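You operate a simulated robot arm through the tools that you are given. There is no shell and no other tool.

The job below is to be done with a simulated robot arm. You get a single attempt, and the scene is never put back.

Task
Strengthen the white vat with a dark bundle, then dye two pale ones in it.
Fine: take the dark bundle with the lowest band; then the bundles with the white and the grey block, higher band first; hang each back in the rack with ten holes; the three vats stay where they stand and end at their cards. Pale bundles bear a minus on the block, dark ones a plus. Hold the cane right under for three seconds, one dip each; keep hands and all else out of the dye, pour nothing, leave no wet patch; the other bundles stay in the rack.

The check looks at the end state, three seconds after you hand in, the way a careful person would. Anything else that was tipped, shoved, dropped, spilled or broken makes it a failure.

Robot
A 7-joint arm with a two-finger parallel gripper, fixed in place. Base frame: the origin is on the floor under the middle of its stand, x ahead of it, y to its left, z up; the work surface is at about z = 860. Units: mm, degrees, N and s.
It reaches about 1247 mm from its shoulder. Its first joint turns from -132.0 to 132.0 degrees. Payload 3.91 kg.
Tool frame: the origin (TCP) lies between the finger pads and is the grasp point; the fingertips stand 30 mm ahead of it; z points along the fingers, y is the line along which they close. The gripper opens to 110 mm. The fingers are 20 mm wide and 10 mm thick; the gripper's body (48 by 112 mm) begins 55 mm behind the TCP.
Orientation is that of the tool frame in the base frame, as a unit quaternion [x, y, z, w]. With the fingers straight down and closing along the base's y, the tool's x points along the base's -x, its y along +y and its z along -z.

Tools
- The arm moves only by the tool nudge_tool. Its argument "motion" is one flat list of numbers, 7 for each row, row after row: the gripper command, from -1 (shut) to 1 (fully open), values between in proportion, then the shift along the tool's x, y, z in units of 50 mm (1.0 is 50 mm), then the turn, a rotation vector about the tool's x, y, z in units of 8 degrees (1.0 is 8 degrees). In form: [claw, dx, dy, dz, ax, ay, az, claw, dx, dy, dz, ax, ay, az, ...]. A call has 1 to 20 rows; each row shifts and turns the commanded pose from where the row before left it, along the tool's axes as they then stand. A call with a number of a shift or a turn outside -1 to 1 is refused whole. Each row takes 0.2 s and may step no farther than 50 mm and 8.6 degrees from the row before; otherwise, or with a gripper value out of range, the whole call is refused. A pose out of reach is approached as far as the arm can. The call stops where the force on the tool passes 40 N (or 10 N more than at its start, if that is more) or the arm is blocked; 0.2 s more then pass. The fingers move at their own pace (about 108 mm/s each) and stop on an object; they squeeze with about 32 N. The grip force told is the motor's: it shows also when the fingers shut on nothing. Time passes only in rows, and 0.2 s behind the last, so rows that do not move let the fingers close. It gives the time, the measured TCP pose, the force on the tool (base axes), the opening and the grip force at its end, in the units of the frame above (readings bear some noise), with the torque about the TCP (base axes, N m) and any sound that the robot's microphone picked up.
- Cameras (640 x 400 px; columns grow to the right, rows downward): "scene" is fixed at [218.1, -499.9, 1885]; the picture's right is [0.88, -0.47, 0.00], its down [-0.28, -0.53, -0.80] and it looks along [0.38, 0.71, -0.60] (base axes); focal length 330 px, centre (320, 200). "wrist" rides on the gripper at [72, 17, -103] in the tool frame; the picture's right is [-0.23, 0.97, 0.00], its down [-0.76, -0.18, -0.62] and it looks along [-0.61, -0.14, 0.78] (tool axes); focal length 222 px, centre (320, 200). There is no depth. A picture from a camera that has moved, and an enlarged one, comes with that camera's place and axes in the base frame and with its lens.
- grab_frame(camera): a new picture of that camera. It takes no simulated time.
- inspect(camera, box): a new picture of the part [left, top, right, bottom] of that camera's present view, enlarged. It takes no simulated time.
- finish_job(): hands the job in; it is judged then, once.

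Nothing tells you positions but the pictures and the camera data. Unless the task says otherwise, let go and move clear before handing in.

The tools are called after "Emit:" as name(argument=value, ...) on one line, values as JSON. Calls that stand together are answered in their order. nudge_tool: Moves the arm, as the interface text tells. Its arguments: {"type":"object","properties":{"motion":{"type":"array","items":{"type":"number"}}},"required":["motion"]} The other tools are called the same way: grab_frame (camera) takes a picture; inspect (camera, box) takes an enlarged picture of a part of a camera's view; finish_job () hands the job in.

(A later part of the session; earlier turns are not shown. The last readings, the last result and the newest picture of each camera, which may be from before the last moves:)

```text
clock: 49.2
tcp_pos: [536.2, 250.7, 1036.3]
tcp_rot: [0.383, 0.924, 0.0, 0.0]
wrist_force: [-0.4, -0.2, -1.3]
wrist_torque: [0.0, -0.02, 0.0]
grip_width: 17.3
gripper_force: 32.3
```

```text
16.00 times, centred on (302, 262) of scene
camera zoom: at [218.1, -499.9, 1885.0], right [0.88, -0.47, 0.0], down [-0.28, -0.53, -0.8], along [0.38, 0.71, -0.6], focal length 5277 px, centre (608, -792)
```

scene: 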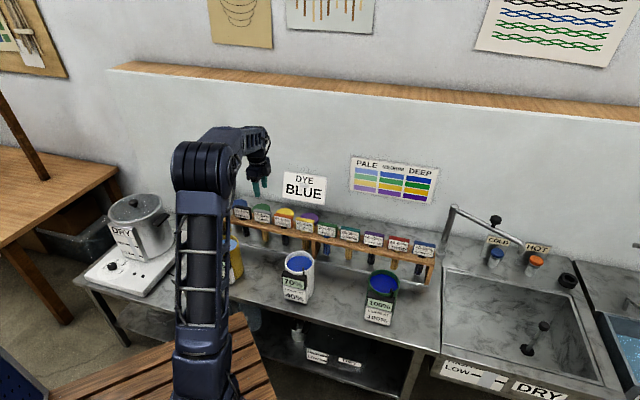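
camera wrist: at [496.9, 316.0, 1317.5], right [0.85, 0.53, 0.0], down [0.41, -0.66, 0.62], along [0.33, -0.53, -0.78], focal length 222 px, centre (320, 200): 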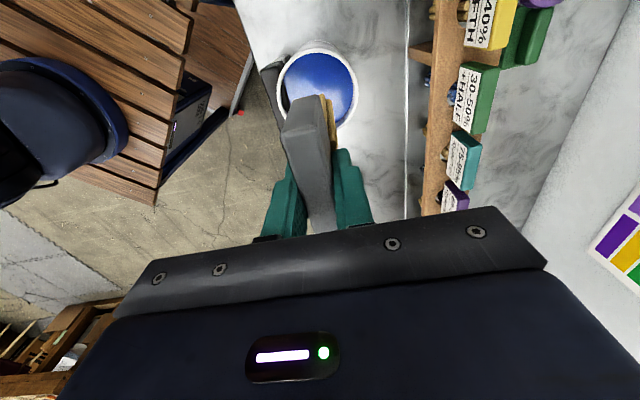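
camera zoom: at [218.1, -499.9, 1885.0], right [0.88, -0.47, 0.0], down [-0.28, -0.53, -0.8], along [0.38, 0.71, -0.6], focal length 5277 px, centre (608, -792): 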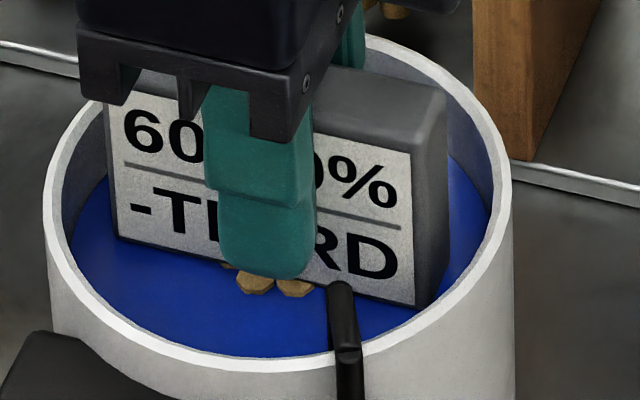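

Nearly there; I'll go 1 mm deeper and hold just over two seconds, then read the meter.

Emit:
nudge_tool(motion=[-1, 0, 0, 0.022, 0, 0, 0, -1, 0, 0, 0, 0, 0, 0, -1, 0, 0, 0, 0, 0, 0, -1, 0, 0, 0, 0, 0, 0])

Emit:
inspect(camera="scene", box=[290, 250, 314, 274])

Emit:
inspect(camera="scene", box=[270, 240, 330, 310])

```text
clock: 50.2
tcp_pos: [536.5, 249.1, 1036.2]
tcp_rot: [0.383, 0.924, -0.001, 0.0]
wrist_force: [0.2, 0.0, -0.4]
wrist_torque: [-0.01, -0.02, 0.0]
grip_width: 17.5
gripper_force: 31.7
```

```text
16.00 times, centred on (302, 262) of scene
camera zoom: at [218.1, -499.9, 1885.0], right [0.88, -0.47, 0.0], down [-0.28, -0.53, -0.8], along [0.38, 0.71, -0.6], focal length 5277 px, centre (608, -792)
```

zoom: 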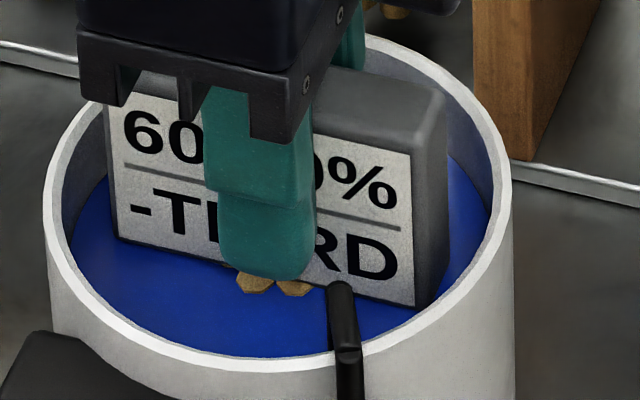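

```text
5.71 times, centred on (300, 275) of scene
camera zoom: at [218.1, -499.9, 1885.0], right [0.88, -0.47, 0.0], down [-0.28, -0.53, -0.8], along [0.38, 0.71, -0.6], focal length 1885 px, centre (434, -229)
```

zoom: 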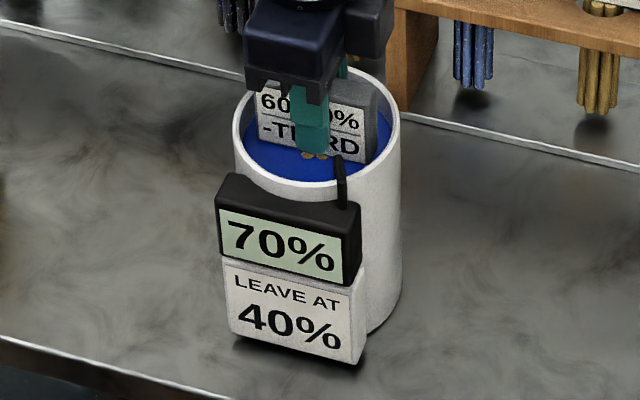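

I'll ease it another 0.8 mm to match the green bundle's depth and keep holding.

Emit:
nudge_tool(motion=[-1, 0, 0, 0.016, 0, 0, 0, -1, 0, 0, 0, 0, 0, 0, -1, 0, 0, 0, 0, 0, 0, -1, 0, 0, 0, 0, 0, 0, -1, 0, 0, 0, 0, 0, 0, -1, 0, 0, 0, 0, 0, 0, -1, 0, 0, 0, 0, 0, 0, -1, 0, 0, 0, 0, 0, 0, -1, 0, 0, 0, 0, 0, 0, -1, 0, 0, 0, 0, 0, 0, -1, 0, 0, 0, 0, 0, 0])

Emit:
inspect(camera="scene", box=[290, 250, 314, 274])

Emit:
inspect(camera="scene", box=[270, 240, 330, 310])

```text
clock: 52.6
tcp_pos: [536.4, 249.7, 1034.0]
tcp_rot: [0.383, 0.924, 0.0, 0.0]
wrist_force: [0.2, 0.1, -0.8]
wrist_torque: [0.02, 0.01, -0.01]
grip_width: 17.5
gripper_force: 32.0
```

```text
16.00 times, centred on (302, 262) of scene
camera zoom: at [218.1, -499.9, 1885.0], right [0.88, -0.47, 0.0], down [-0.28, -0.53, -0.8], along [0.38, 0.71, -0.6], focal length 5277 px, centre (608, -792)
```

zoom: 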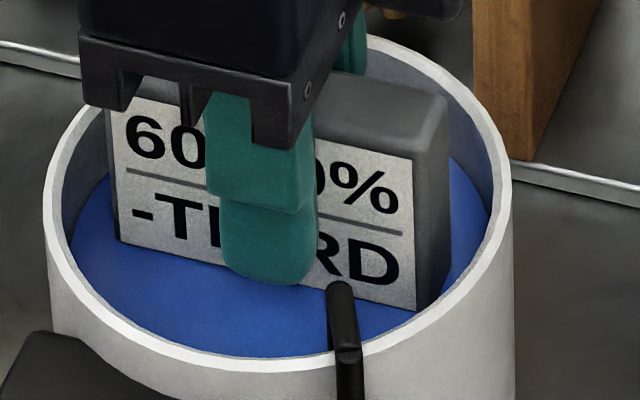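

```text
5.71 times, centred on (300, 275) of scene
camera zoom: at [218.1, -499.9, 1885.0], right [0.88, -0.47, 0.0], down [-0.28, -0.53, -0.8], along [0.38, 0.71, -0.6], focal length 1885 px, centre (434, -229)
```

zoom: 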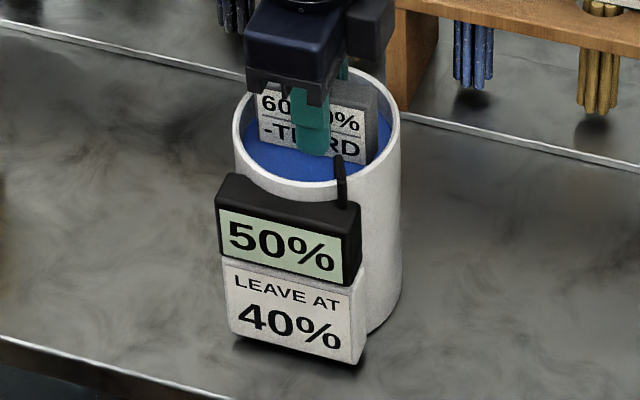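

The meter now says 50%, as expected on the way to 40%. I'll lift slowly and let the grey bundle drain over the vat.

Emit:
nudge_tool(motion=[-1, 0, 0, -0.2, 0, 0, 0, -1, 0, 0, -0.3, 0, 0, 0, -1, 0, 0, -0.3, 0, 0, 0, -1, 0, 0, -0.3, 0, 0, 0, -1, 0, 0, -0.3, 0, 0, 0, -1, 0, 0, -0.3, 0, 0, 0, -1, 0, 0, -0.3, 0, 0, 0, -1, 0, 0, -0.3, 0, 0, 0, -1, 0, 0, -0.3, 0, 0, 0, -1, 0, 0, -0.2, 0, 0, 0, -1, 0, 0, 0, 0, 0, 0, -1, 0, 0, 0, 0, 0, 0, -1, 0, 0, 0, 0, 0, 0, -1, 0, 0, 0, 0, 0, 0, -1, 0, 0, 0, 0, 0, 0, -1, 0, 0, 0, 0, 0, 0, -1, 0, 0, 0, 0, 0, 0, -1, 0, 0, 0, 0, 0, 0, -1, 0, 0, 0, 0, 0, 0, -1, 0, 0, 0, 0, 0, 0])

Emit:
inspect(camera="scene", box=[265, 215, 335, 310])

```text
clock: 56.8
tcp_pos: [537.8, 248.6, 1173.8]
tcp_rot: [0.383, 0.924, 0.0, 0.001]
wrist_force: [-0.1, 0.5, -0.5]
wrist_torque: [0.01, -0.04, 0.02]
grip_width: 17.7
gripper_force: 32.0
```

```text
4.21 times, centred on (300, 262) of scene
camera zoom: at [218.1, -499.9, 1885.0], right [0.88, -0.47, 0.0], down [-0.28, -0.53, -0.8], along [0.38, 0.71, -0.6], focal length 1389 px, centre (404, -63)
```

zoom: 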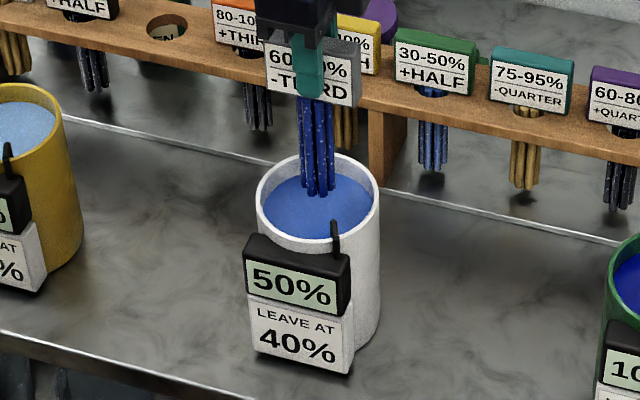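

The grey cane is dyed and the block is dry. I'll wait another four seconds of drip time.

Emit:
nudge_tool(motion=[-1, 0, 0, -0.1, 0, 0, 0, -1, 0, 0, 0, 0, 0, 0, -1, 0, 0, 0, 0, 0, 0, -1, 0, 0, 0, 0, 0, 0, -1, 0, 0, 0, 0, 0, 0, -1, 0, 0, 0, 0, 0, 0, -1, 0, 0, 0, 0, 0, 0, -1, 0, 0, 0, 0, 0, 0, -1, 0, 0, 0, 0, 0, 0, -1, 0, 0, 0, 0, 0, 0, -1, 0, 0, 0, 0, 0, 0, -1, 0, 0, 0, 0, 0, 0, -1, 0, 0, 0, 0, 0, 0, -1, 0, 0, 0, 0, 0, 0, -1, 0, 0, 0, 0, 0, 0, -1, 0, 0, 0, 0, 0, 0, -1, 0, 0, 0, 0, 0, 0, -1, 0, 0, 0, 0, 0, 0, -1, 0, 0, 0, 0, 0, 0, -1, 0, 0, 0, 0, 0, 0])

Emit:
inspect(camera="scene", box=[285, 225, 321, 275])

Emit:
inspect(camera="scene", box=[225, 170, 345, 260])

```text
clock: 61.0
tcp_pos: [538.0, 250.6, 1178.9]
tcp_rot: [0.383, 0.924, 0.0, 0.0]
wrist_force: [0.3, 0.0, -0.1]
wrist_torque: [0.03, -0.02, 0.01]
grip_width: 17.6
gripper_force: 32.8
```

```text
8.00 times, centred on (303, 250) of scene
camera zoom: at [218.1, -499.9, 1885.0], right [0.88, -0.47, 0.0], down [-0.28, -0.53, -0.8], along [0.38, 0.71, -0.6], focal length 2639 px, centre (456, -200)
```

zoom: 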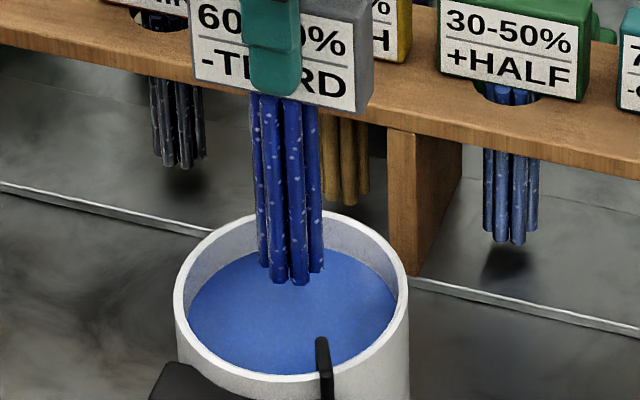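

```text
4.44 times, centred on (285, 215) of scene
camera zoom: at [218.1, -499.9, 1885.0], right [0.88, -0.47, 0.0], down [-0.28, -0.53, -0.8], along [0.38, 0.71, -0.6], focal length 1466 px, centre (476, 133)
```

zoom: 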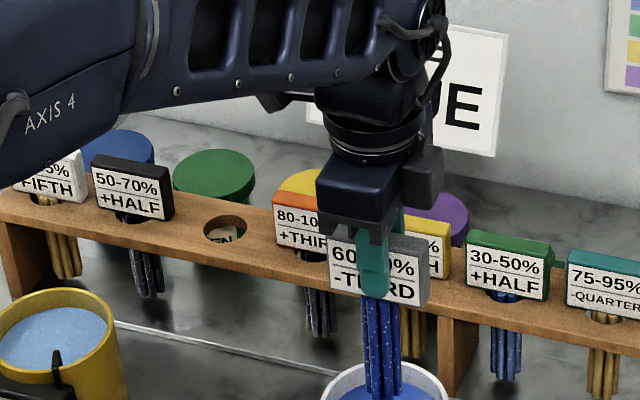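

Draining is done. I'll carry the grey bundle back above its own empty hole and lower to just above the shelf.

Emit:
nudge_tool(motion=[-1, 0, 0, -0.5, 0, 0, 0, -1, 0, 0, -0.5, 0, 0, 0, -1, 0.578, 0.4835, 0, 0, 0, 0, -1, 0.578, 0.4835, 0, 0, 0, 0, -1, 0.578, 0.4835, 0, 0, 0, 0, -1, 0.578, 0.4835, 0, 0, 0, 0, -1, 0.578, 0.4835, 0, 0, 0, 0, -1, 0.578, 0.4835, 0, 0, 0, 0, -1, 0.578, 0.4835, 0, 0, 0, 0, -1, 0.578, 0.4835, 0, 0, 0, 0, -1, 0, 0, 0.5, 0, 0, 0, -1, 0, 0, 0.5, 0, 0, 0, -1, 0, 0, 0.3, 0, 0, 0, -1, 0, 0, 0, 0, 0, 0])

Emit:
inspect(camera="scene", box=[250, 190, 300, 245])

Emit:
inspect(camera="wrist", box=[240, 20, 400, 160])

```text
clock: 64.0
tcp_pos: [509.3, 550.3, 1162.2]
tcp_rot: [0.382, 0.924, 0.0, 0.0]
wrist_force: [0.5, -0.2, -0.9]
wrist_torque: [0.01, 0.03, -0.01]
grip_width: 17.6
gripper_force: 32.1
```

```text
7.27 times, centred on (275, 218) of scene
camera zoom: at [218.1, -499.9, 1885.0], right [0.88, -0.47, 0.0], down [-0.28, -0.53, -0.8], along [0.38, 0.71, -0.6], focal length 2399 px, centre (647, 73)
```

zoom: 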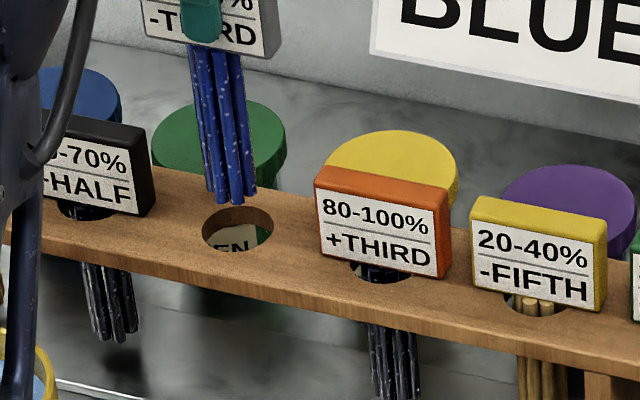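

```text
2.86 times, centred on (320, 90) of wrist
camera zoom: at [469.5, 612.9, 1265.8], right [0.85, 0.53, 0.0], down [0.41, -0.66, 0.62], along [0.33, -0.53, -0.78], focal length 635 px, centre (320, 514)
```

zoom: 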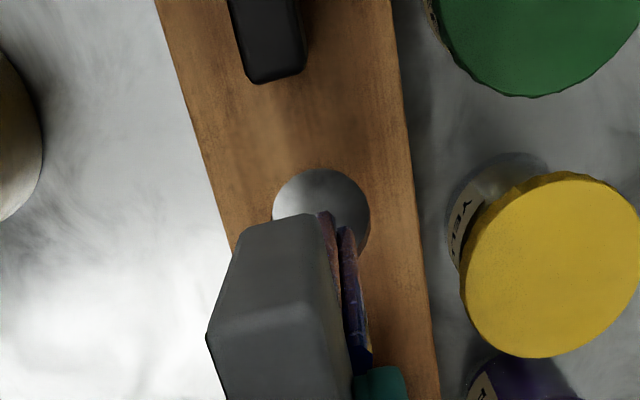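

By the wrist view the cane is aligned with the hole within about 1-2 mm. I'll lower until the tip is in the hole and check.

Emit:
nudge_tool(motion=[-1, 0, 0, 0.2, 0, 0, 0, -1, 0, 0, 0.2, 0, 0, 0, -1, 0, 0, 0.14, 0, 0, 0, -1, 0, 0, 0.1, 0, 0, 0])

Emit:
inspect(camera="scene", box=[250, 190, 300, 245])

Emit:
inspect(camera="wrist", box=[240, 20, 400, 160])

```text
clock: 65.0
tcp_pos: [511.1, 550.1, 1130.4]
tcp_rot: [0.382, 0.924, 0.001, 0.0]
wrist_force: [0.4, -1.0, -0.9]
wrist_torque: [-0.02, 0.05, 0.01]
grip_width: 17.6
gripper_force: 31.7
```

```text
7.27 times, centred on (275, 218) of scene
camera zoom: at [218.1, -499.9, 1885.0], right [0.88, -0.47, 0.0], down [-0.28, -0.53, -0.8], along [0.38, 0.71, -0.6], focal length 2399 px, centre (647, 73)
```

zoom: 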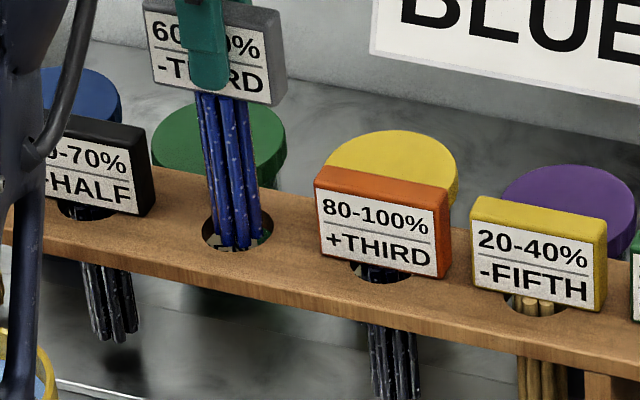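

```text
2.86 times, centred on (320, 90) of wrist
camera zoom: at [470.2, 613.1, 1233.5], right [0.85, 0.53, 0.0], down [0.41, -0.66, 0.62], along [0.33, -0.53, -0.78], focal length 635 px, centre (320, 514)
```

zoom: 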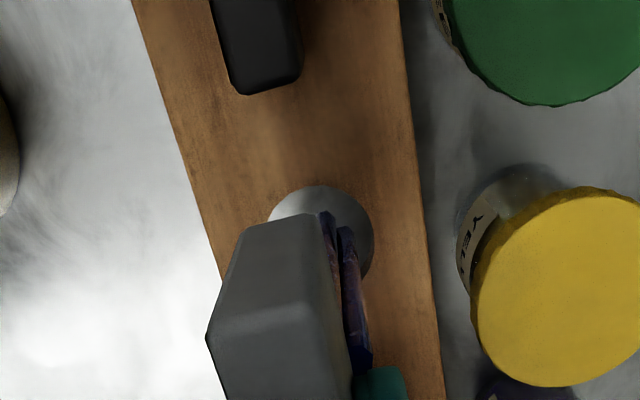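

The cane is in the hole. I'll lower steadily to about 10 mm above seating.

Emit:
nudge_tool(motion=[-1, 0, 0, 0.2, 0, 0, 0, -1, 0, 0, 0.2, 0, 0, 0, -1, 0, 0, 0.2, 0, 0, 0, -1, 0, 0, 0.25, 0, 0, 0, -1, 0, 0, 0.25, 0, 0, 0, -1, 0, 0, 0.25, 0, 0, 0, -1, 0, 0, 0.25, 0, 0, 0, -1, 0, 0, 0.25, 0, 0, 0])

Emit:
inspect(camera="scene", box=[250, 190, 300, 245])

```text
clock: 66.8
tcp_pos: [507.6, 551.3, 1038.9]
tcp_rot: [0.383, 0.924, 0.0, -0.001]
wrist_force: [-0.1, -0.1, -1.5]
wrist_torque: [0.0, 0.03, -0.02]
grip_width: 17.5
gripper_force: 32.2
```

```text
7.27 times, centred on (275, 218) of scene
camera zoom: at [218.1, -499.9, 1885.0], right [0.88, -0.47, 0.0], down [-0.28, -0.53, -0.8], along [0.38, 0.71, -0.6], focal length 2399 px, centre (647, 73)
```

zoom: 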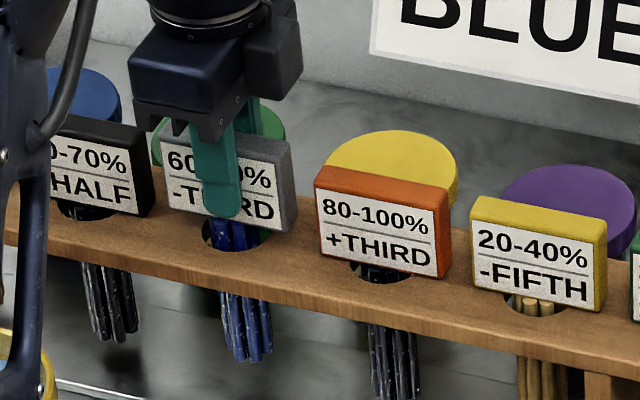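

It goes in freely. I'll lower the last 12 mm gently until it seats.

Emit:
nudge_tool(motion=[-1, 0, 0, 0.08, 0, 0, 0, -1, 0, 0, 0.08, 0, 0, 0, -1, 0, 0, 0.07, 0, 0, 0, -1, 0, 0, 0, 0, 0, 0])

Emit:
inspect(camera="scene", box=[250, 190, 300, 245])

```text
clock: 67.8
tcp_pos: [507.9, 551.0, 1028.0]
tcp_rot: [0.382, 0.924, 0.0, 0.0]
wrist_force: [0.4, 0.9, -0.3]
wrist_torque: [-0.04, -0.01, 0.02]
grip_width: 17.3
gripper_force: 31.6
```

```text
7.27 times, centred on (275, 218) of scene
camera zoom: at [218.1, -499.9, 1885.0], right [0.88, -0.47, 0.0], down [-0.28, -0.53, -0.8], along [0.38, 0.71, -0.6], focal length 2399 px, centre (647, 73)
```

zoom: 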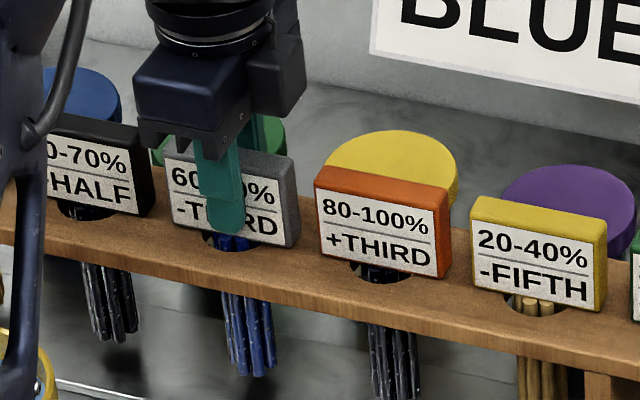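

No contact force yet; I'll go down in sub-millimetre rows until it touches.

Emit:
nudge_tool(motion=[-1, 0, 0, 0.02, 0, 0, 0, -1, 0, 0, 0.01, 0, 0, 0])

```text
clock: 68.4
tcp_pos: [508.9, 550.5, 1026.6]
tcp_rot: [0.383, 0.924, 0.001, 0.001]
wrist_force: [-0.8, -4.9, 10.4]
wrist_torque: [-0.2, 0.03, 0.04]
grip_width: 17.6
gripper_force: 31.9
```

Contact at about 10 N. I'll open the fingers.

Emit:
nudge_tool(motion=[-0.9, 0, 0, 0, 0, 0, 0, -0.5, 0, 0, 0, 0, 0, 0, 0, 0, 0, 0, 0, 0, 0, 0, 0, 0, 0, 0, 0, 0])

Emit:
inspect(camera="scene", box=[250, 190, 300, 245])

Emit:
grab_frame(camera="wrist")

```text
clock: 69.4
tcp_pos: [508.2, 551.1, 1026.7]
tcp_rot: [0.383, 0.924, 0.0, 0.0]
wrist_force: [0.5, -0.5, 0.3]
wrist_torque: [0.0, -0.01, 0.01]
grip_width: 54.7
gripper_force: 0.0
```

```text
7.27 times, centred on (275, 218) of scene
camera zoom: at [218.1, -499.9, 1885.0], right [0.88, -0.47, 0.0], down [-0.28, -0.53, -0.8], along [0.38, 0.71, -0.6], focal length 2399 px, centre (647, 73)
```

zoom: 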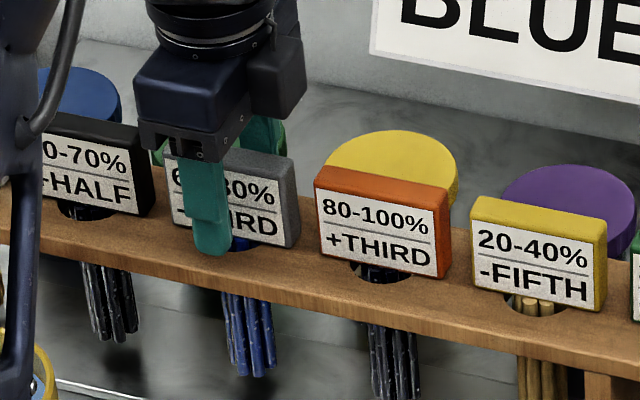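

```text
taken
camera wrist: at [469.2, 614.3, 1129.8], right [0.85, 0.53, 0.0], down [0.41, -0.66, 0.62], along [0.33, -0.53, -0.78], focal length 222 px, centre (320, 200)
```

wrist: 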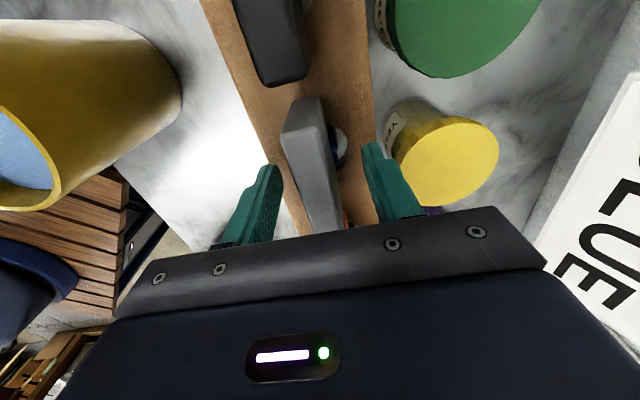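

The grey bundle is hung and released. I'll rise clear and move along to the white block (35-55%, -FIFTH) at the left end, then look at what's around it.

Emit:
nudge_tool(motion=[0, 0, 0, -0.4, 0, 0, 0, 0, 0, 0, -0.8, 0, 0, 0, 0, 0, 0, -0.8, 0, 0, 0, 0, 0, 0, -0.8, 0, 0, 0, 0, 0.744, 0, 0, 0, 0, 0, 0, 0.744, 0, 0, 0, 0, 0, 0, 0.744, 0, 0, 0, 0, 0, 0, 0.744, 0, 0, 0, 0, 0, 0, 0.744, 0, 0, 0, 0, 0, 0, 0, 0, 0, 0, 0, 0, 0, 0, 0, 0, 0, 0, 0])

Emit:
grab_frame(camera="wrist")

Emit:
grab_frame(camera="scene")

Emit:
inspect(camera="scene", box=[250, 180, 400, 300])

```text
clock: 71.8
tcp_pos: [379.1, 680.0, 1167.5]
tcp_rot: [0.383, 0.924, 0.001, 0.0]
wrist_force: [-0.5, -0.5, -0.2]
wrist_torque: [0.01, 0.0, -0.02]
grip_width: 54.8
gripper_force: 0.1
```

```text
taken
camera wrist: at [338.7, 743.4, 1270.6], right [0.85, 0.53, 0.0], down [0.41, -0.66, 0.62], along [0.33, -0.53, -0.78], focal length 222 px, centre (320, 200)
```

wrist: 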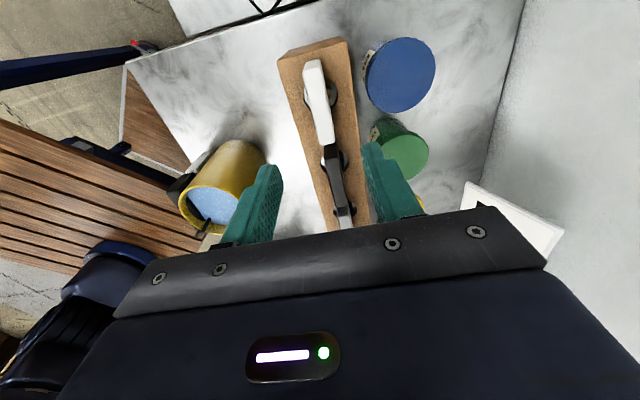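

```text
taken
```

scene: 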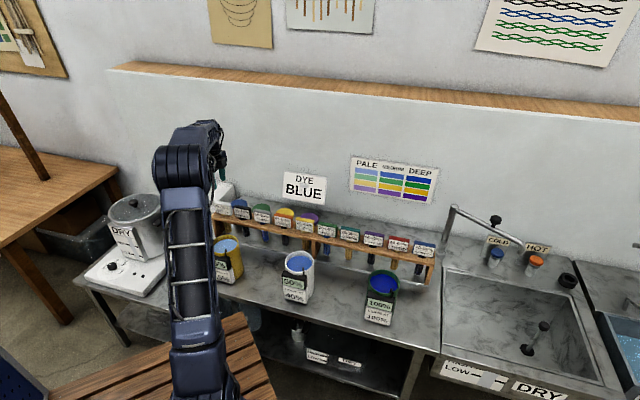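

```text
3.33 times, centred on (325, 240) of scene
camera zoom: at [218.1, -499.9, 1885.0], right [0.88, -0.47, 0.0], down [-0.28, -0.53, -0.8], along [0.38, 0.71, -0.6], focal length 1100 px, centre (303, 67)
```

zoom: 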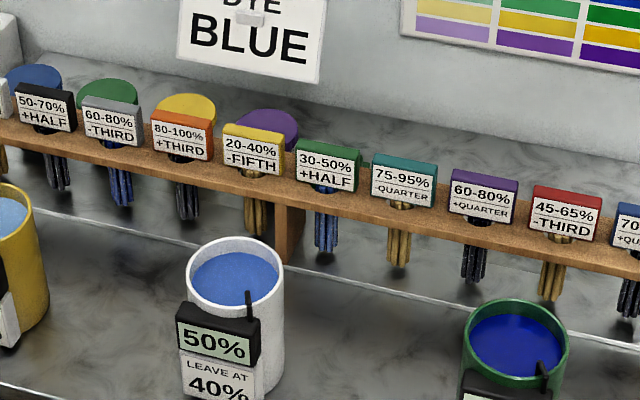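

All is clean: grey is dyed and hung, the vat reads 50%. Now I'll localise the white block.

Emit:
nudge_tool(motion=[0, 0, 0, 0.6, 0, 0, 0, 0, 0, 0, 0.6, 0, 0, 0, 0, 0, 0, 0, 0, 0, 0, 0, 0, 0, 0, 0, 0, 0])

Emit:
inspect(camera="wrist", box=[240, 40, 420, 240])

Emit:
inspect(camera="scene", box=[200, 170, 260, 240])

```text
clock: 72.8
tcp_pos: [380.1, 679.8, 1105.9]
tcp_rot: [0.382, 0.924, 0.0, 0.0]
wrist_force: [0.3, 0.8, 0.5]
wrist_torque: [0.04, 0.02, -0.03]
grip_width: 54.9
gripper_force: 0.0
```

```text
2.00 times, centred on (330, 140) of wrist
camera zoom: at [339.5, 743.1, 1210.1], right [0.85, 0.53, 0.0], down [0.41, -0.66, 0.62], along [0.33, -0.53, -0.78], focal length 444 px, centre (300, 320)
```

zoom: 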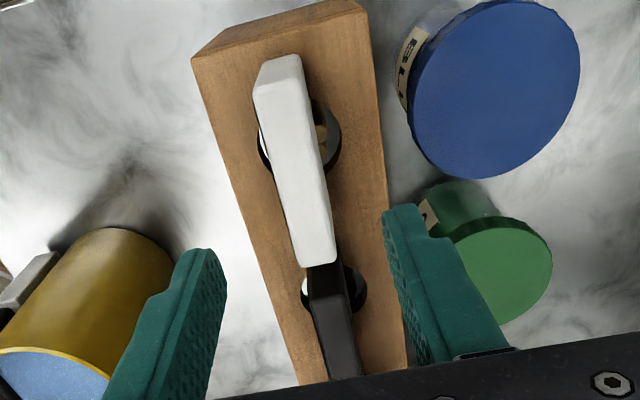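

```text
5.71 times, centred on (230, 205) of scene
camera zoom: at [218.1, -499.9, 1885.0], right [0.88, -0.47, 0.0], down [-0.28, -0.53, -0.8], along [0.38, 0.71, -0.6], focal length 1885 px, centre (834, 171)
```

zoom: 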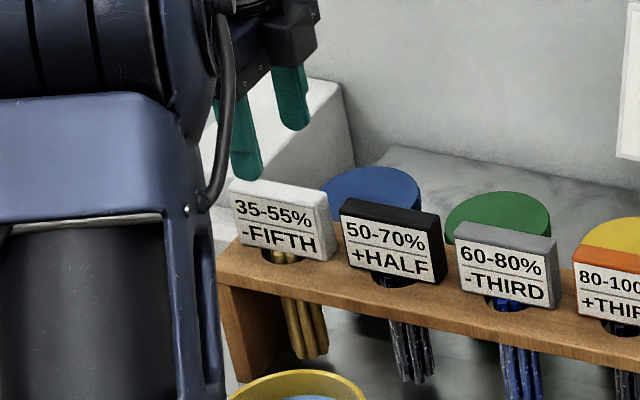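

The white block's centre is about 2 mm further left. I'll correct and descend to grip height.

Emit:
nudge_tool(motion=[0, 0.04, 0.01, 0.25, 0, 0, 0, 0, 0, 0, 0.4, 0, 0, 0, 0, 0, 0, 0.4, 0, 0, 0, 0, 0, 0, 0.4, 0, 0, 0, 0, 0, 0, 0.13, 0, 0, 0, 0, 0, 0, 0, 0, 0, 0])

Emit:
grab_frame(camera="wrist")

Emit:
inspect(camera="scene", box=[205, 185, 255, 240])

```text
clock: 74.2
tcp_pos: [377.0, 681.9, 1026.6]
tcp_rot: [0.383, 0.924, -0.001, 0.0]
wrist_force: [0.4, -0.6, 0.9]
wrist_torque: [-0.02, 0.02, 0.01]
grip_width: 54.8
gripper_force: 0.1
```

```text
taken
camera wrist: at [337.5, 745.7, 1131.3], right [0.85, 0.53, 0.0], down [0.41, -0.66, 0.62], along [0.33, -0.53, -0.78], focal length 222 px, centre (320, 200)
```

wrist: 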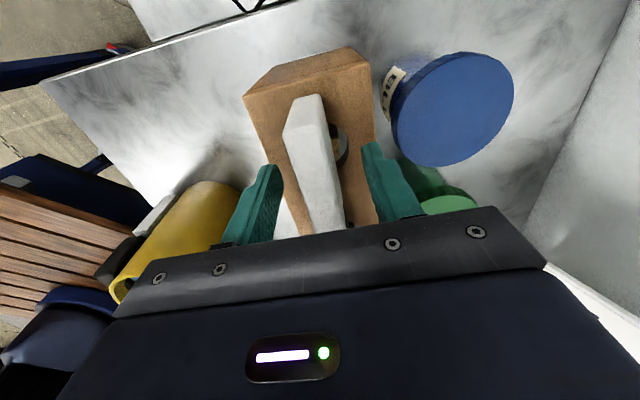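

```text
7.27 times, centred on (230, 212) of scene
camera zoom: at [218.1, -499.9, 1885.0], right [0.88, -0.47, 0.0], down [-0.28, -0.53, -0.8], along [0.38, 0.71, -0.6], focal length 2399 px, centre (974, 109)
```

zoom: 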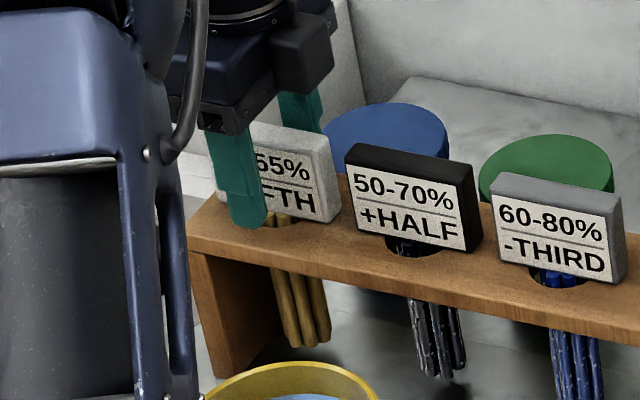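

The fingers straddle the white block well. I'll close and check the grip.

Emit:
nudge_tool(motion=[-0.5, 0, 0, 0, 0, 0, 0, -1, 0, 0, 0, 0, 0, 0, -1, 0, 0, 0, 0, 0, 0, -1, 0, 0, 0, 0, 0, 0])

Emit:
grab_frame(camera="wrist")

```text
clock: 75.2
tcp_pos: [376.3, 683.4, 1028.6]
tcp_rot: [0.383, 0.924, 0.0, 0.0]
wrist_force: [0.5, 0.5, 0.5]
wrist_torque: [0.05, 0.04, -0.02]
grip_width: 17.4
gripper_force: 31.7
```

```text
taken
camera wrist: at [337.5, 745.6, 1131.5], right [0.85, 0.53, 0.0], down [0.41, -0.66, 0.62], along [0.33, -0.53, -0.78], focal length 222 px, centre (320, 200)
```

wrist: 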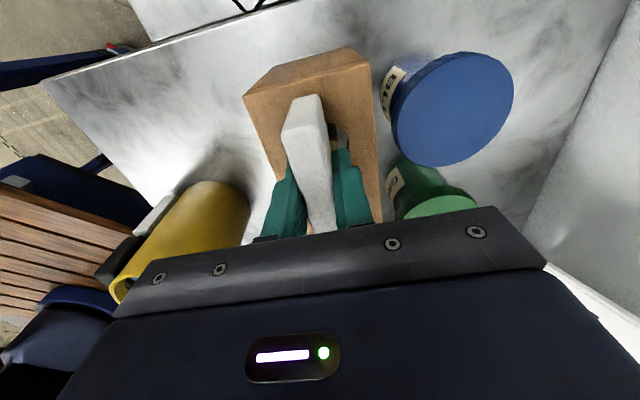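

The white bundle is gripped. I'll lift it clear and carry it over the white vat.

Emit:
nudge_tool(motion=[-1, 0, 0, -0.3, 0, 0, 0, -1, 0, 0, -0.4, 0, 0, 0, -1, 0, 0, -0.4, 0, 0, 0, -1, 0, 0, -0.4, 0, 0, 0, -1, 0, 0, -0.4, 0, 0, 0, -1, 0, 0, -0.5, 0, 0, 0, -1, 0, 0, -0.5, 0, 0, 0, -1, 0, 0, -0.6, 0, 0, 0, -1, 0, 0, -0.5, 0, 0, 0, -1, -0.835, -0.388, 0, 0, 0, 0, -1, -0.835, -0.388, 0, 0, 0, 0, -1, -0.835, -0.388, 0, 0, 0, 0, -1, -0.835, -0.388, 0, 0, 0, 0, -1, -0.835, -0.388, 0, 0, 0, 0, -1, -0.835, -0.388, 0, 0, 0, 0, -1, -0.835, -0.388, 0, 0, 0, 0, -1, -0.835, -0.388, 0, 0, 0, 0, -1, -0.835, -0.388, 0, 0, 0, 0, -1, -0.839, -0.386, 0, 0, 0, 0, -1, 0, 0, 0, 0, 0, 0])

Emit:
inspect(camera="scene", box=[255, 200, 345, 310])

Emit:
grab_frame(camera="scene")

```text
clock: 79.4
tcp_pos: [539.0, 250.9, 1227.3]
tcp_rot: [0.382, 0.924, 0.0, -0.001]
wrist_force: [-0.5, 0.6, -1.4]
wrist_torque: [-0.02, 0.03, 0.0]
grip_width: 17.8
gripper_force: 31.8
```

```text
3.64 times, centred on (300, 255) of scene
camera zoom: at [218.1, -499.9, 1885.0], right [0.88, -0.47, 0.0], down [-0.28, -0.53, -0.8], along [0.38, 0.71, -0.6], focal length 1199 px, centre (393, 0)
```

zoom: 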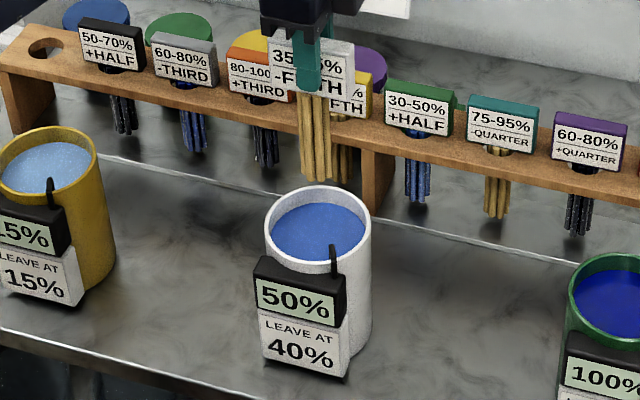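

```text
taken
```

scene: 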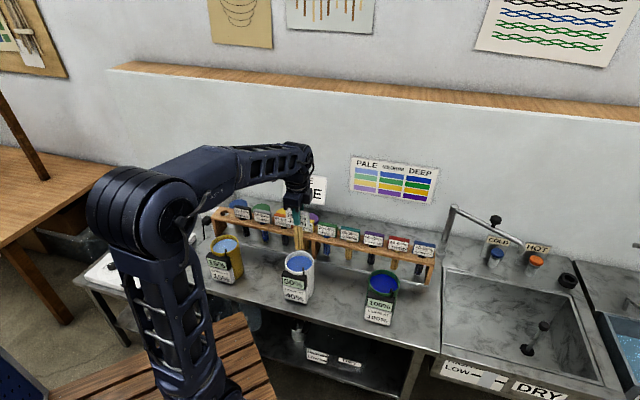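

The cane is centred over the vat. I'll lower it in stages, checking before the final millimetres.

Emit:
nudge_tool(motion=[-1, 0, 0, 0.5, 0, 0, 0, -1, 0, 0, 0.5, 0, 0, 0, -1, 0, 0, 0.3, 0, 0, 0, -1, 0, 0, 0.26, 0, 0, 0])

Emit:
inspect(camera="scene", box=[270, 220, 330, 310])

Emit:
inspect(camera="wrist", box=[200, 0, 440, 200])

```text
clock: 80.4
tcp_pos: [534.9, 251.4, 1150.0]
tcp_rot: [0.383, 0.924, 0.0, 0.0]
wrist_force: [0.1, 0.1, -0.7]
wrist_torque: [-0.01, -0.01, 0.01]
grip_width: 17.5
gripper_force: 31.5
```

```text
4.44 times, centred on (300, 265) of scene
camera zoom: at [218.1, -499.9, 1885.0], right [0.88, -0.47, 0.0], down [-0.28, -0.53, -0.8], along [0.38, 0.71, -0.6], focal length 1466 px, centre (409, -89)
```

zoom: 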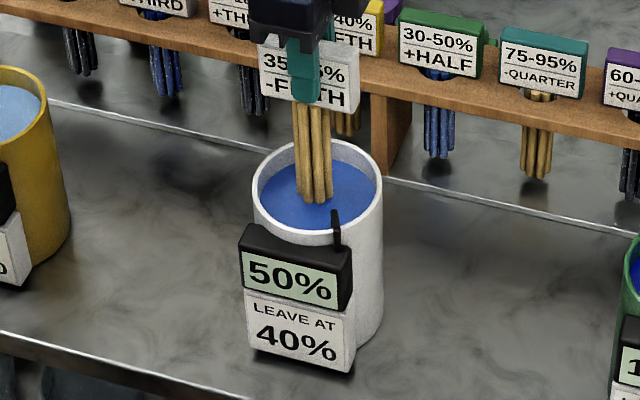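

```text
2.00 times, centred on (320, 100) of wrist
camera zoom: at [495.5, 315.0, 1253.8], right [0.85, 0.53, 0.0], down [0.41, -0.66, 0.62], along [0.33, -0.53, -0.78], focal length 444 px, centre (320, 400)
```

zoom: 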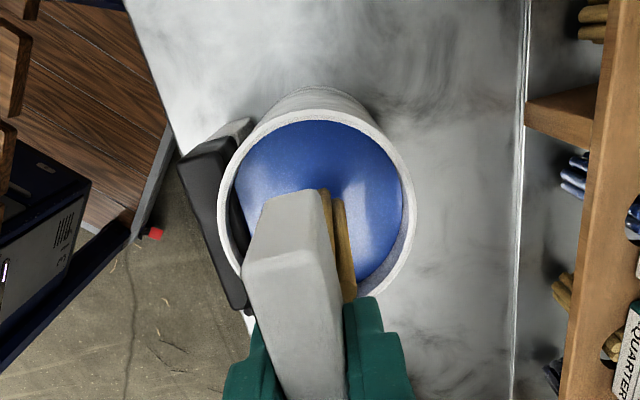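

Well aligned. I'll lower the cane through the dye to about 12 mm of remaining gap.

Emit:
nudge_tool(motion=[-1, 0, 0, 0.28, 0, 0, 0, -1, 0, 0, 0.28, 0, 0, 0, -1, 0, 0, 0.28, 0, 0, 0, -1, 0, 0, 0.28, 0, 0, 0, -1, 0, 0, 0.28, 0, 0, 0, -1, 0, 0, 0.28, 0, 0, 0, -1, 0, 0, 0.28, 0, 0, 0])

Emit:
inspect(camera="scene", box=[290, 250, 314, 274])

```text
clock: 82.0
tcp_pos: [536.3, 249.8, 1050.9]
tcp_rot: [0.383, 0.924, 0.0, 0.0]
wrist_force: [-0.7, 0.3, -0.4]
wrist_torque: [-0.05, 0.05, 0.01]
grip_width: 17.9
gripper_force: 32.0
```

```text
16.00 times, centred on (302, 262) of scene
camera zoom: at [218.1, -499.9, 1885.0], right [0.88, -0.47, 0.0], down [-0.28, -0.53, -0.8], along [0.38, 0.71, -0.6], focal length 5277 px, centre (608, -792)
```

zoom: 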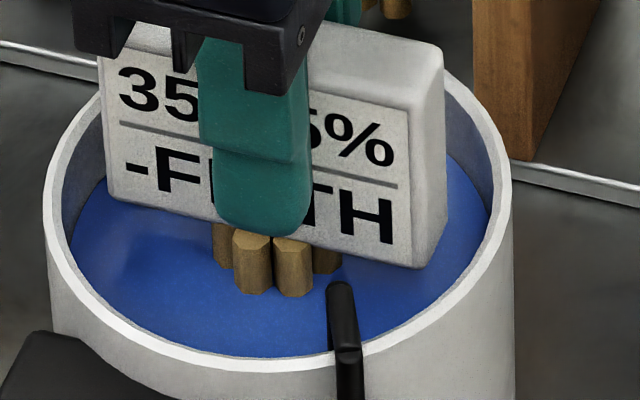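

The gap matches the grey bundle's at the same stage. I'll lower 10 mm, then 3.5 mm, checking.

Emit:
nudge_tool(motion=[-1, 0, 0, 0.1, 0, 0, 0, -1, 0, 0, 0.1, 0, 0, 0, -1, 0, 0, 0.05, 0, 0, 0])

Emit:
inspect(camera="scene", box=[290, 250, 314, 274])

```text
clock: 82.8
tcp_pos: [537.5, 250.7, 1038.3]
tcp_rot: [0.384, 0.924, 0.0, -0.001]
wrist_force: [-0.5, 0.1, -0.9]
wrist_torque: [-0.02, -0.01, 0.03]
grip_width: 17.7
gripper_force: 31.9
```

```text
16.00 times, centred on (302, 262) of scene
camera zoom: at [218.1, -499.9, 1885.0], right [0.88, -0.47, 0.0], down [-0.28, -0.53, -0.8], along [0.38, 0.71, -0.6], focal length 5277 px, centre (608, -792)
```

zoom: 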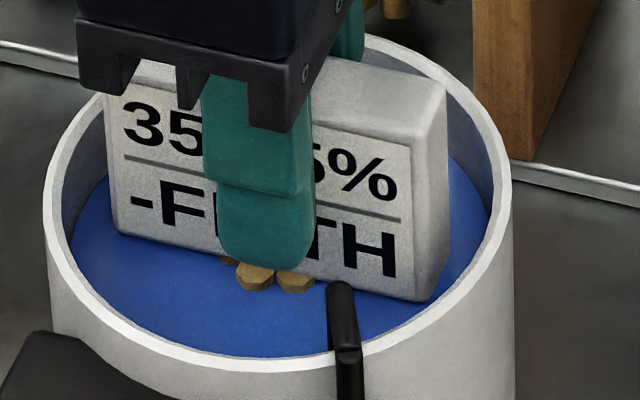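

About 3 mm of gap remains; I'll go 2 mm deeper and hold.

Emit:
nudge_tool(motion=[-1, 0, 0, 0.04, 0, 0, 0, -1, 0, 0, 0, 0, 0, 0, -1, 0, 0, 0, 0, 0, 0])

Emit:
inspect(camera="scene", box=[290, 250, 314, 274])

```text
clock: 83.6
tcp_pos: [537.9, 250.7, 1037.3]
tcp_rot: [0.383, 0.924, 0.0, 0.0]
wrist_force: [-0.9, 0.3, -1.1]
wrist_torque: [0.03, 0.01, 0.0]
grip_width: 17.5
gripper_force: 31.8
```

```text
16.00 times, centred on (302, 262) of scene
camera zoom: at [218.1, -499.9, 1885.0], right [0.88, -0.47, 0.0], down [-0.28, -0.53, -0.8], along [0.38, 0.71, -0.6], focal length 5277 px, centre (608, -792)
```

zoom: 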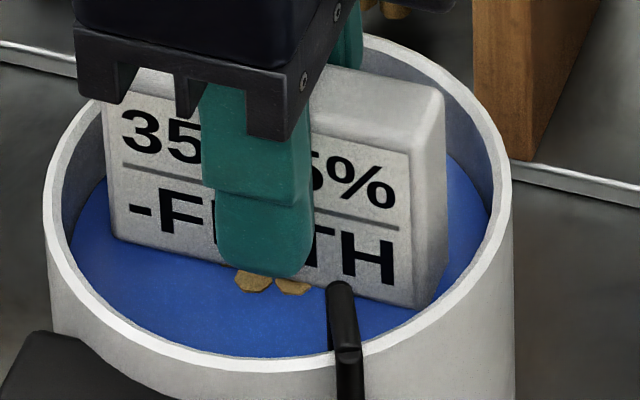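

Depth nearly matches the previous dips; I'll add 0.5 mm and hold to complete the three seconds.

Emit:
nudge_tool(motion=[-1, 0, 0, 0.012, 0, 0, 0, -1, 0, 0, 0, 0, 0, 0, -1, 0, 0, 0, 0, 0, 0, -1, 0, 0, 0, 0, 0, 0, -1, 0, 0, 0, 0, 0, 0, -1, 0, 0, 0, 0, 0, 0, -1, 0, 0, 0, 0, 0, 0, -1, 0, 0, 0, 0, 0, 0, -1, 0, 0, 0, 0, 0, 0, -1, 0, 0, 0, 0, 0, 0, -1, 0, 0, 0, 0, 0, 0])

Emit:
inspect(camera="scene", box=[290, 250, 314, 274])

Emit:
inspect(camera="scene", box=[270, 240, 330, 310])

```text
clock: 86.0
tcp_pos: [535.0, 250.1, 1037.2]
tcp_rot: [0.383, 0.924, 0.0, -0.001]
wrist_force: [0.0, 0.1, -1.2]
wrist_torque: [0.0, 0.0, -0.03]
grip_width: 17.5
gripper_force: 32.2
```

```text
16.00 times, centred on (302, 262) of scene
camera zoom: at [218.1, -499.9, 1885.0], right [0.88, -0.47, 0.0], down [-0.28, -0.53, -0.8], along [0.38, 0.71, -0.6], focal length 5277 px, centre (608, -792)
```

zoom: 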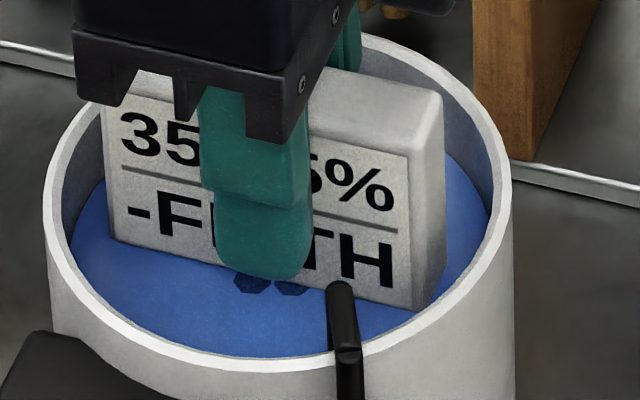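

```text
5.71 times, centred on (300, 275) of scene
camera zoom: at [218.1, -499.9, 1885.0], right [0.88, -0.47, 0.0], down [-0.28, -0.53, -0.8], along [0.38, 0.71, -0.6], focal length 1885 px, centre (434, -229)
```

zoom: 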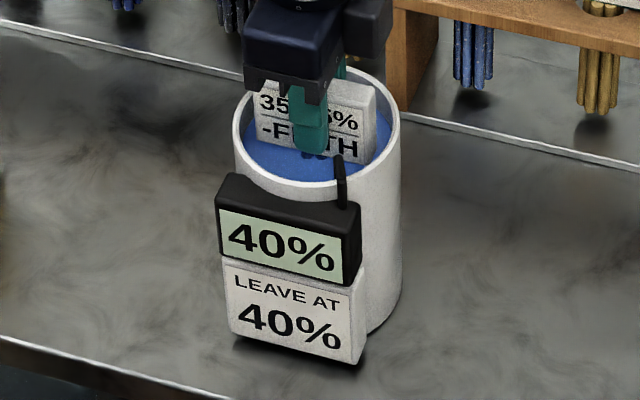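

The meter reads 40%, matching the card. I'll lift slowly and let the white bundle drain.

Emit:
nudge_tool(motion=[-1, 0, 0, -0.2, 0, 0, 0, -1, 0, 0, -0.3, 0, 0, 0, -1, 0, 0, -0.3, 0, 0, 0, -1, 0, 0, -0.3, 0, 0, 0, -1, 0, 0, -0.3, 0, 0, 0, -1, 0, 0, -0.3, 0, 0, 0, -1, 0, 0, -0.3, 0, 0, 0, -1, 0, 0, -0.3, 0, 0, 0, -1, 0, 0, -0.3, 0, 0, 0, -1, 0, 0, -0.2, 0, 0, 0, -1, 0, 0, 0, 0, 0, 0, -1, 0, 0, 0, 0, 0, 0, -1, 0, 0, 0, 0, 0, 0, -1, 0, 0, 0, 0, 0, 0, -1, 0, 0, 0, 0, 0, 0, -1, 0, 0, 0, 0, 0, 0, -1, 0, 0, 0, 0, 0, 0, -1, 0, 0, 0, 0, 0, 0, -1, 0, 0, 0, 0, 0, 0, -1, 0, 0, 0, 0, 0, 0])

Emit:
nudge_tool(motion=[-1, 0, 0, -0.1, 0, 0, 0, -1, 0, 0, 0, 0, 0, 0, -1, 0, 0, 0, 0, 0, 0, -1, 0, 0, 0, 0, 0, 0, -1, 0, 0, 0, 0, 0, 0, -1, 0, 0, 0, 0, 0, 0, -1, 0, 0, 0, 0, 0, 0, -1, 0, 0, 0, 0, 0, 0, -1, 0, 0, 0, 0, 0, 0, -1, 0, 0, 0, 0, 0, 0, -1, 0, 0, 0, 0, 0, 0, -1, 0, 0, 0, 0, 0, 0, -1, 0, 0, 0, 0, 0, 0, -1, 0, 0, 0, 0, 0, 0, -1, 0, 0, 0, 0, 0, 0, -1, 0, 0, 0, 0, 0, 0, -1, 0, 0, 0, 0, 0, 0, -1, 0, 0, 0, 0, 0, 0, -1, 0, 0, 0, 0, 0, 0, -1, 0, 0, 0, 0, 0, 0])

Emit:
inspect(camera="scene", box=[265, 215, 335, 310])

Emit:
inspect(camera="scene", box=[200, 170, 300, 250])

```text
clock: 90.2
tcp_pos: [535.6, 250.3, 1174.6]
tcp_rot: [0.383, 0.924, -0.001, 0.0]
wrist_force: [-0.1, 0.6, -0.7]
wrist_torque: [-0.02, -0.02, 0.01]
grip_width: 17.7
gripper_force: 32.0
```

```text
clock: 94.4
tcp_pos: [536.7, 249.9, 1180.6]
tcp_rot: [0.383, 0.924, -0.001, 0.0]
wrist_force: [-0.3, -0.2, -0.8]
wrist_torque: [0.0, -0.01, 0.02]
grip_width: 17.6
gripper_force: 32.0
```

```text
4.21 times, centred on (300, 262) of scene
camera zoom: at [218.1, -499.9, 1885.0], right [0.88, -0.47, 0.0], down [-0.28, -0.53, -0.8], along [0.38, 0.71, -0.6], focal length 1389 px, centre (404, -63)
```

zoom: 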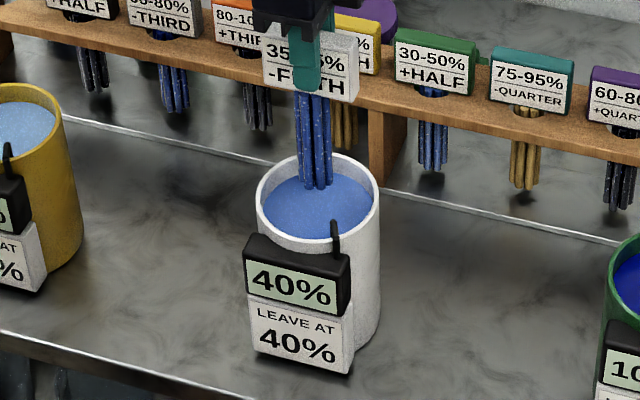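

```text
5.00 times, centred on (250, 210) of scene
camera zoom: at [218.1, -499.9, 1885.0], right [0.88, -0.47, 0.0], down [-0.28, -0.53, -0.8], along [0.38, 0.71, -0.6], focal length 1649 px, centre (670, 150)
```

zoom: 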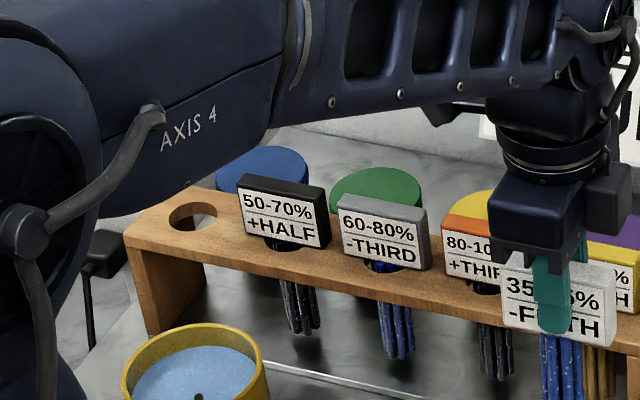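

The white bundle is dyed and drained. I'll carry it back above its own hole at the left end and lower to just above the shelf.

Emit:
nudge_tool(motion=[-1, 0, 0, -0.5, 0, 0, 0, -1, 0, 0, -0.5, 0, 0, 0, -1, 0.835, 0.388, 0, 0, 0, 0, -1, 0.835, 0.388, 0, 0, 0, 0, -1, 0.835, 0.388, 0, 0, 0, 0, -1, 0.835, 0.388, 0, 0, 0, 0, -1, 0.835, 0.388, 0, 0, 0, 0, -1, 0.835, 0.388, 0, 0, 0, 0, -1, 0.835, 0.388, 0, 0, 0, 0, -1, 0.835, 0.388, 0, 0, 0, 0, -1, 0.835, 0.388, 0, 0, 0, 0, -1, 0.835, 0.386, 0, 0, 0, 0, -1, 0, 0, 0.5, 0, 0, 0, -1, 0, 0, 0.5, 0, 0, 0, -1, 0, 0, 0.32, 0, 0, 0, -1, 0, 0, 0, 0, 0, 0])

Emit:
inspect(camera="scene", box=[205, 180, 255, 240])

Emit:
inspect(camera="wrist", box=[240, 20, 400, 160])

```text
clock: 97.8
tcp_pos: [375.8, 684.4, 1164.4]
tcp_rot: [0.383, 0.924, 0.001, 0.0]
wrist_force: [0.4, 0.3, -0.5]
wrist_torque: [-0.01, -0.01, 0.0]
grip_width: 17.5
gripper_force: 31.8
```

```text
6.67 times, centred on (230, 210) of scene
camera zoom: at [218.1, -499.9, 1885.0], right [0.88, -0.47, 0.0], down [-0.28, -0.53, -0.8], along [0.38, 0.71, -0.6], focal length 2199 px, centre (920, 133)
```

zoom: 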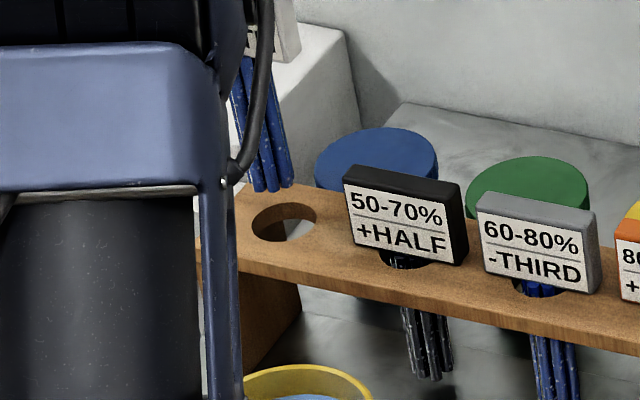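

```text
2.86 times, centred on (320, 90) of wrist
camera zoom: at [336.1, 747.9, 1268.2], right [0.85, 0.53, 0.0], down [0.41, -0.66, 0.62], along [0.33, -0.53, -0.78], focal length 635 px, centre (320, 514)
```

zoom: 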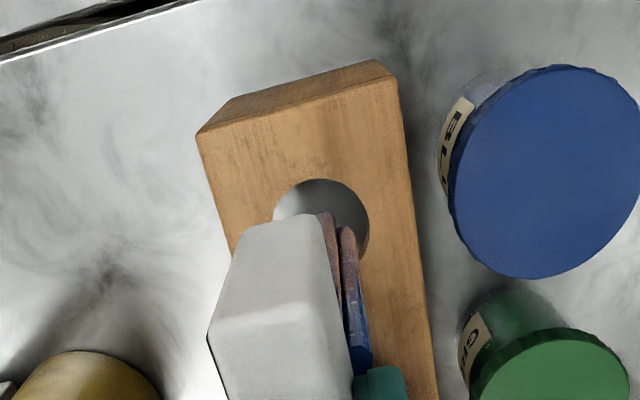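

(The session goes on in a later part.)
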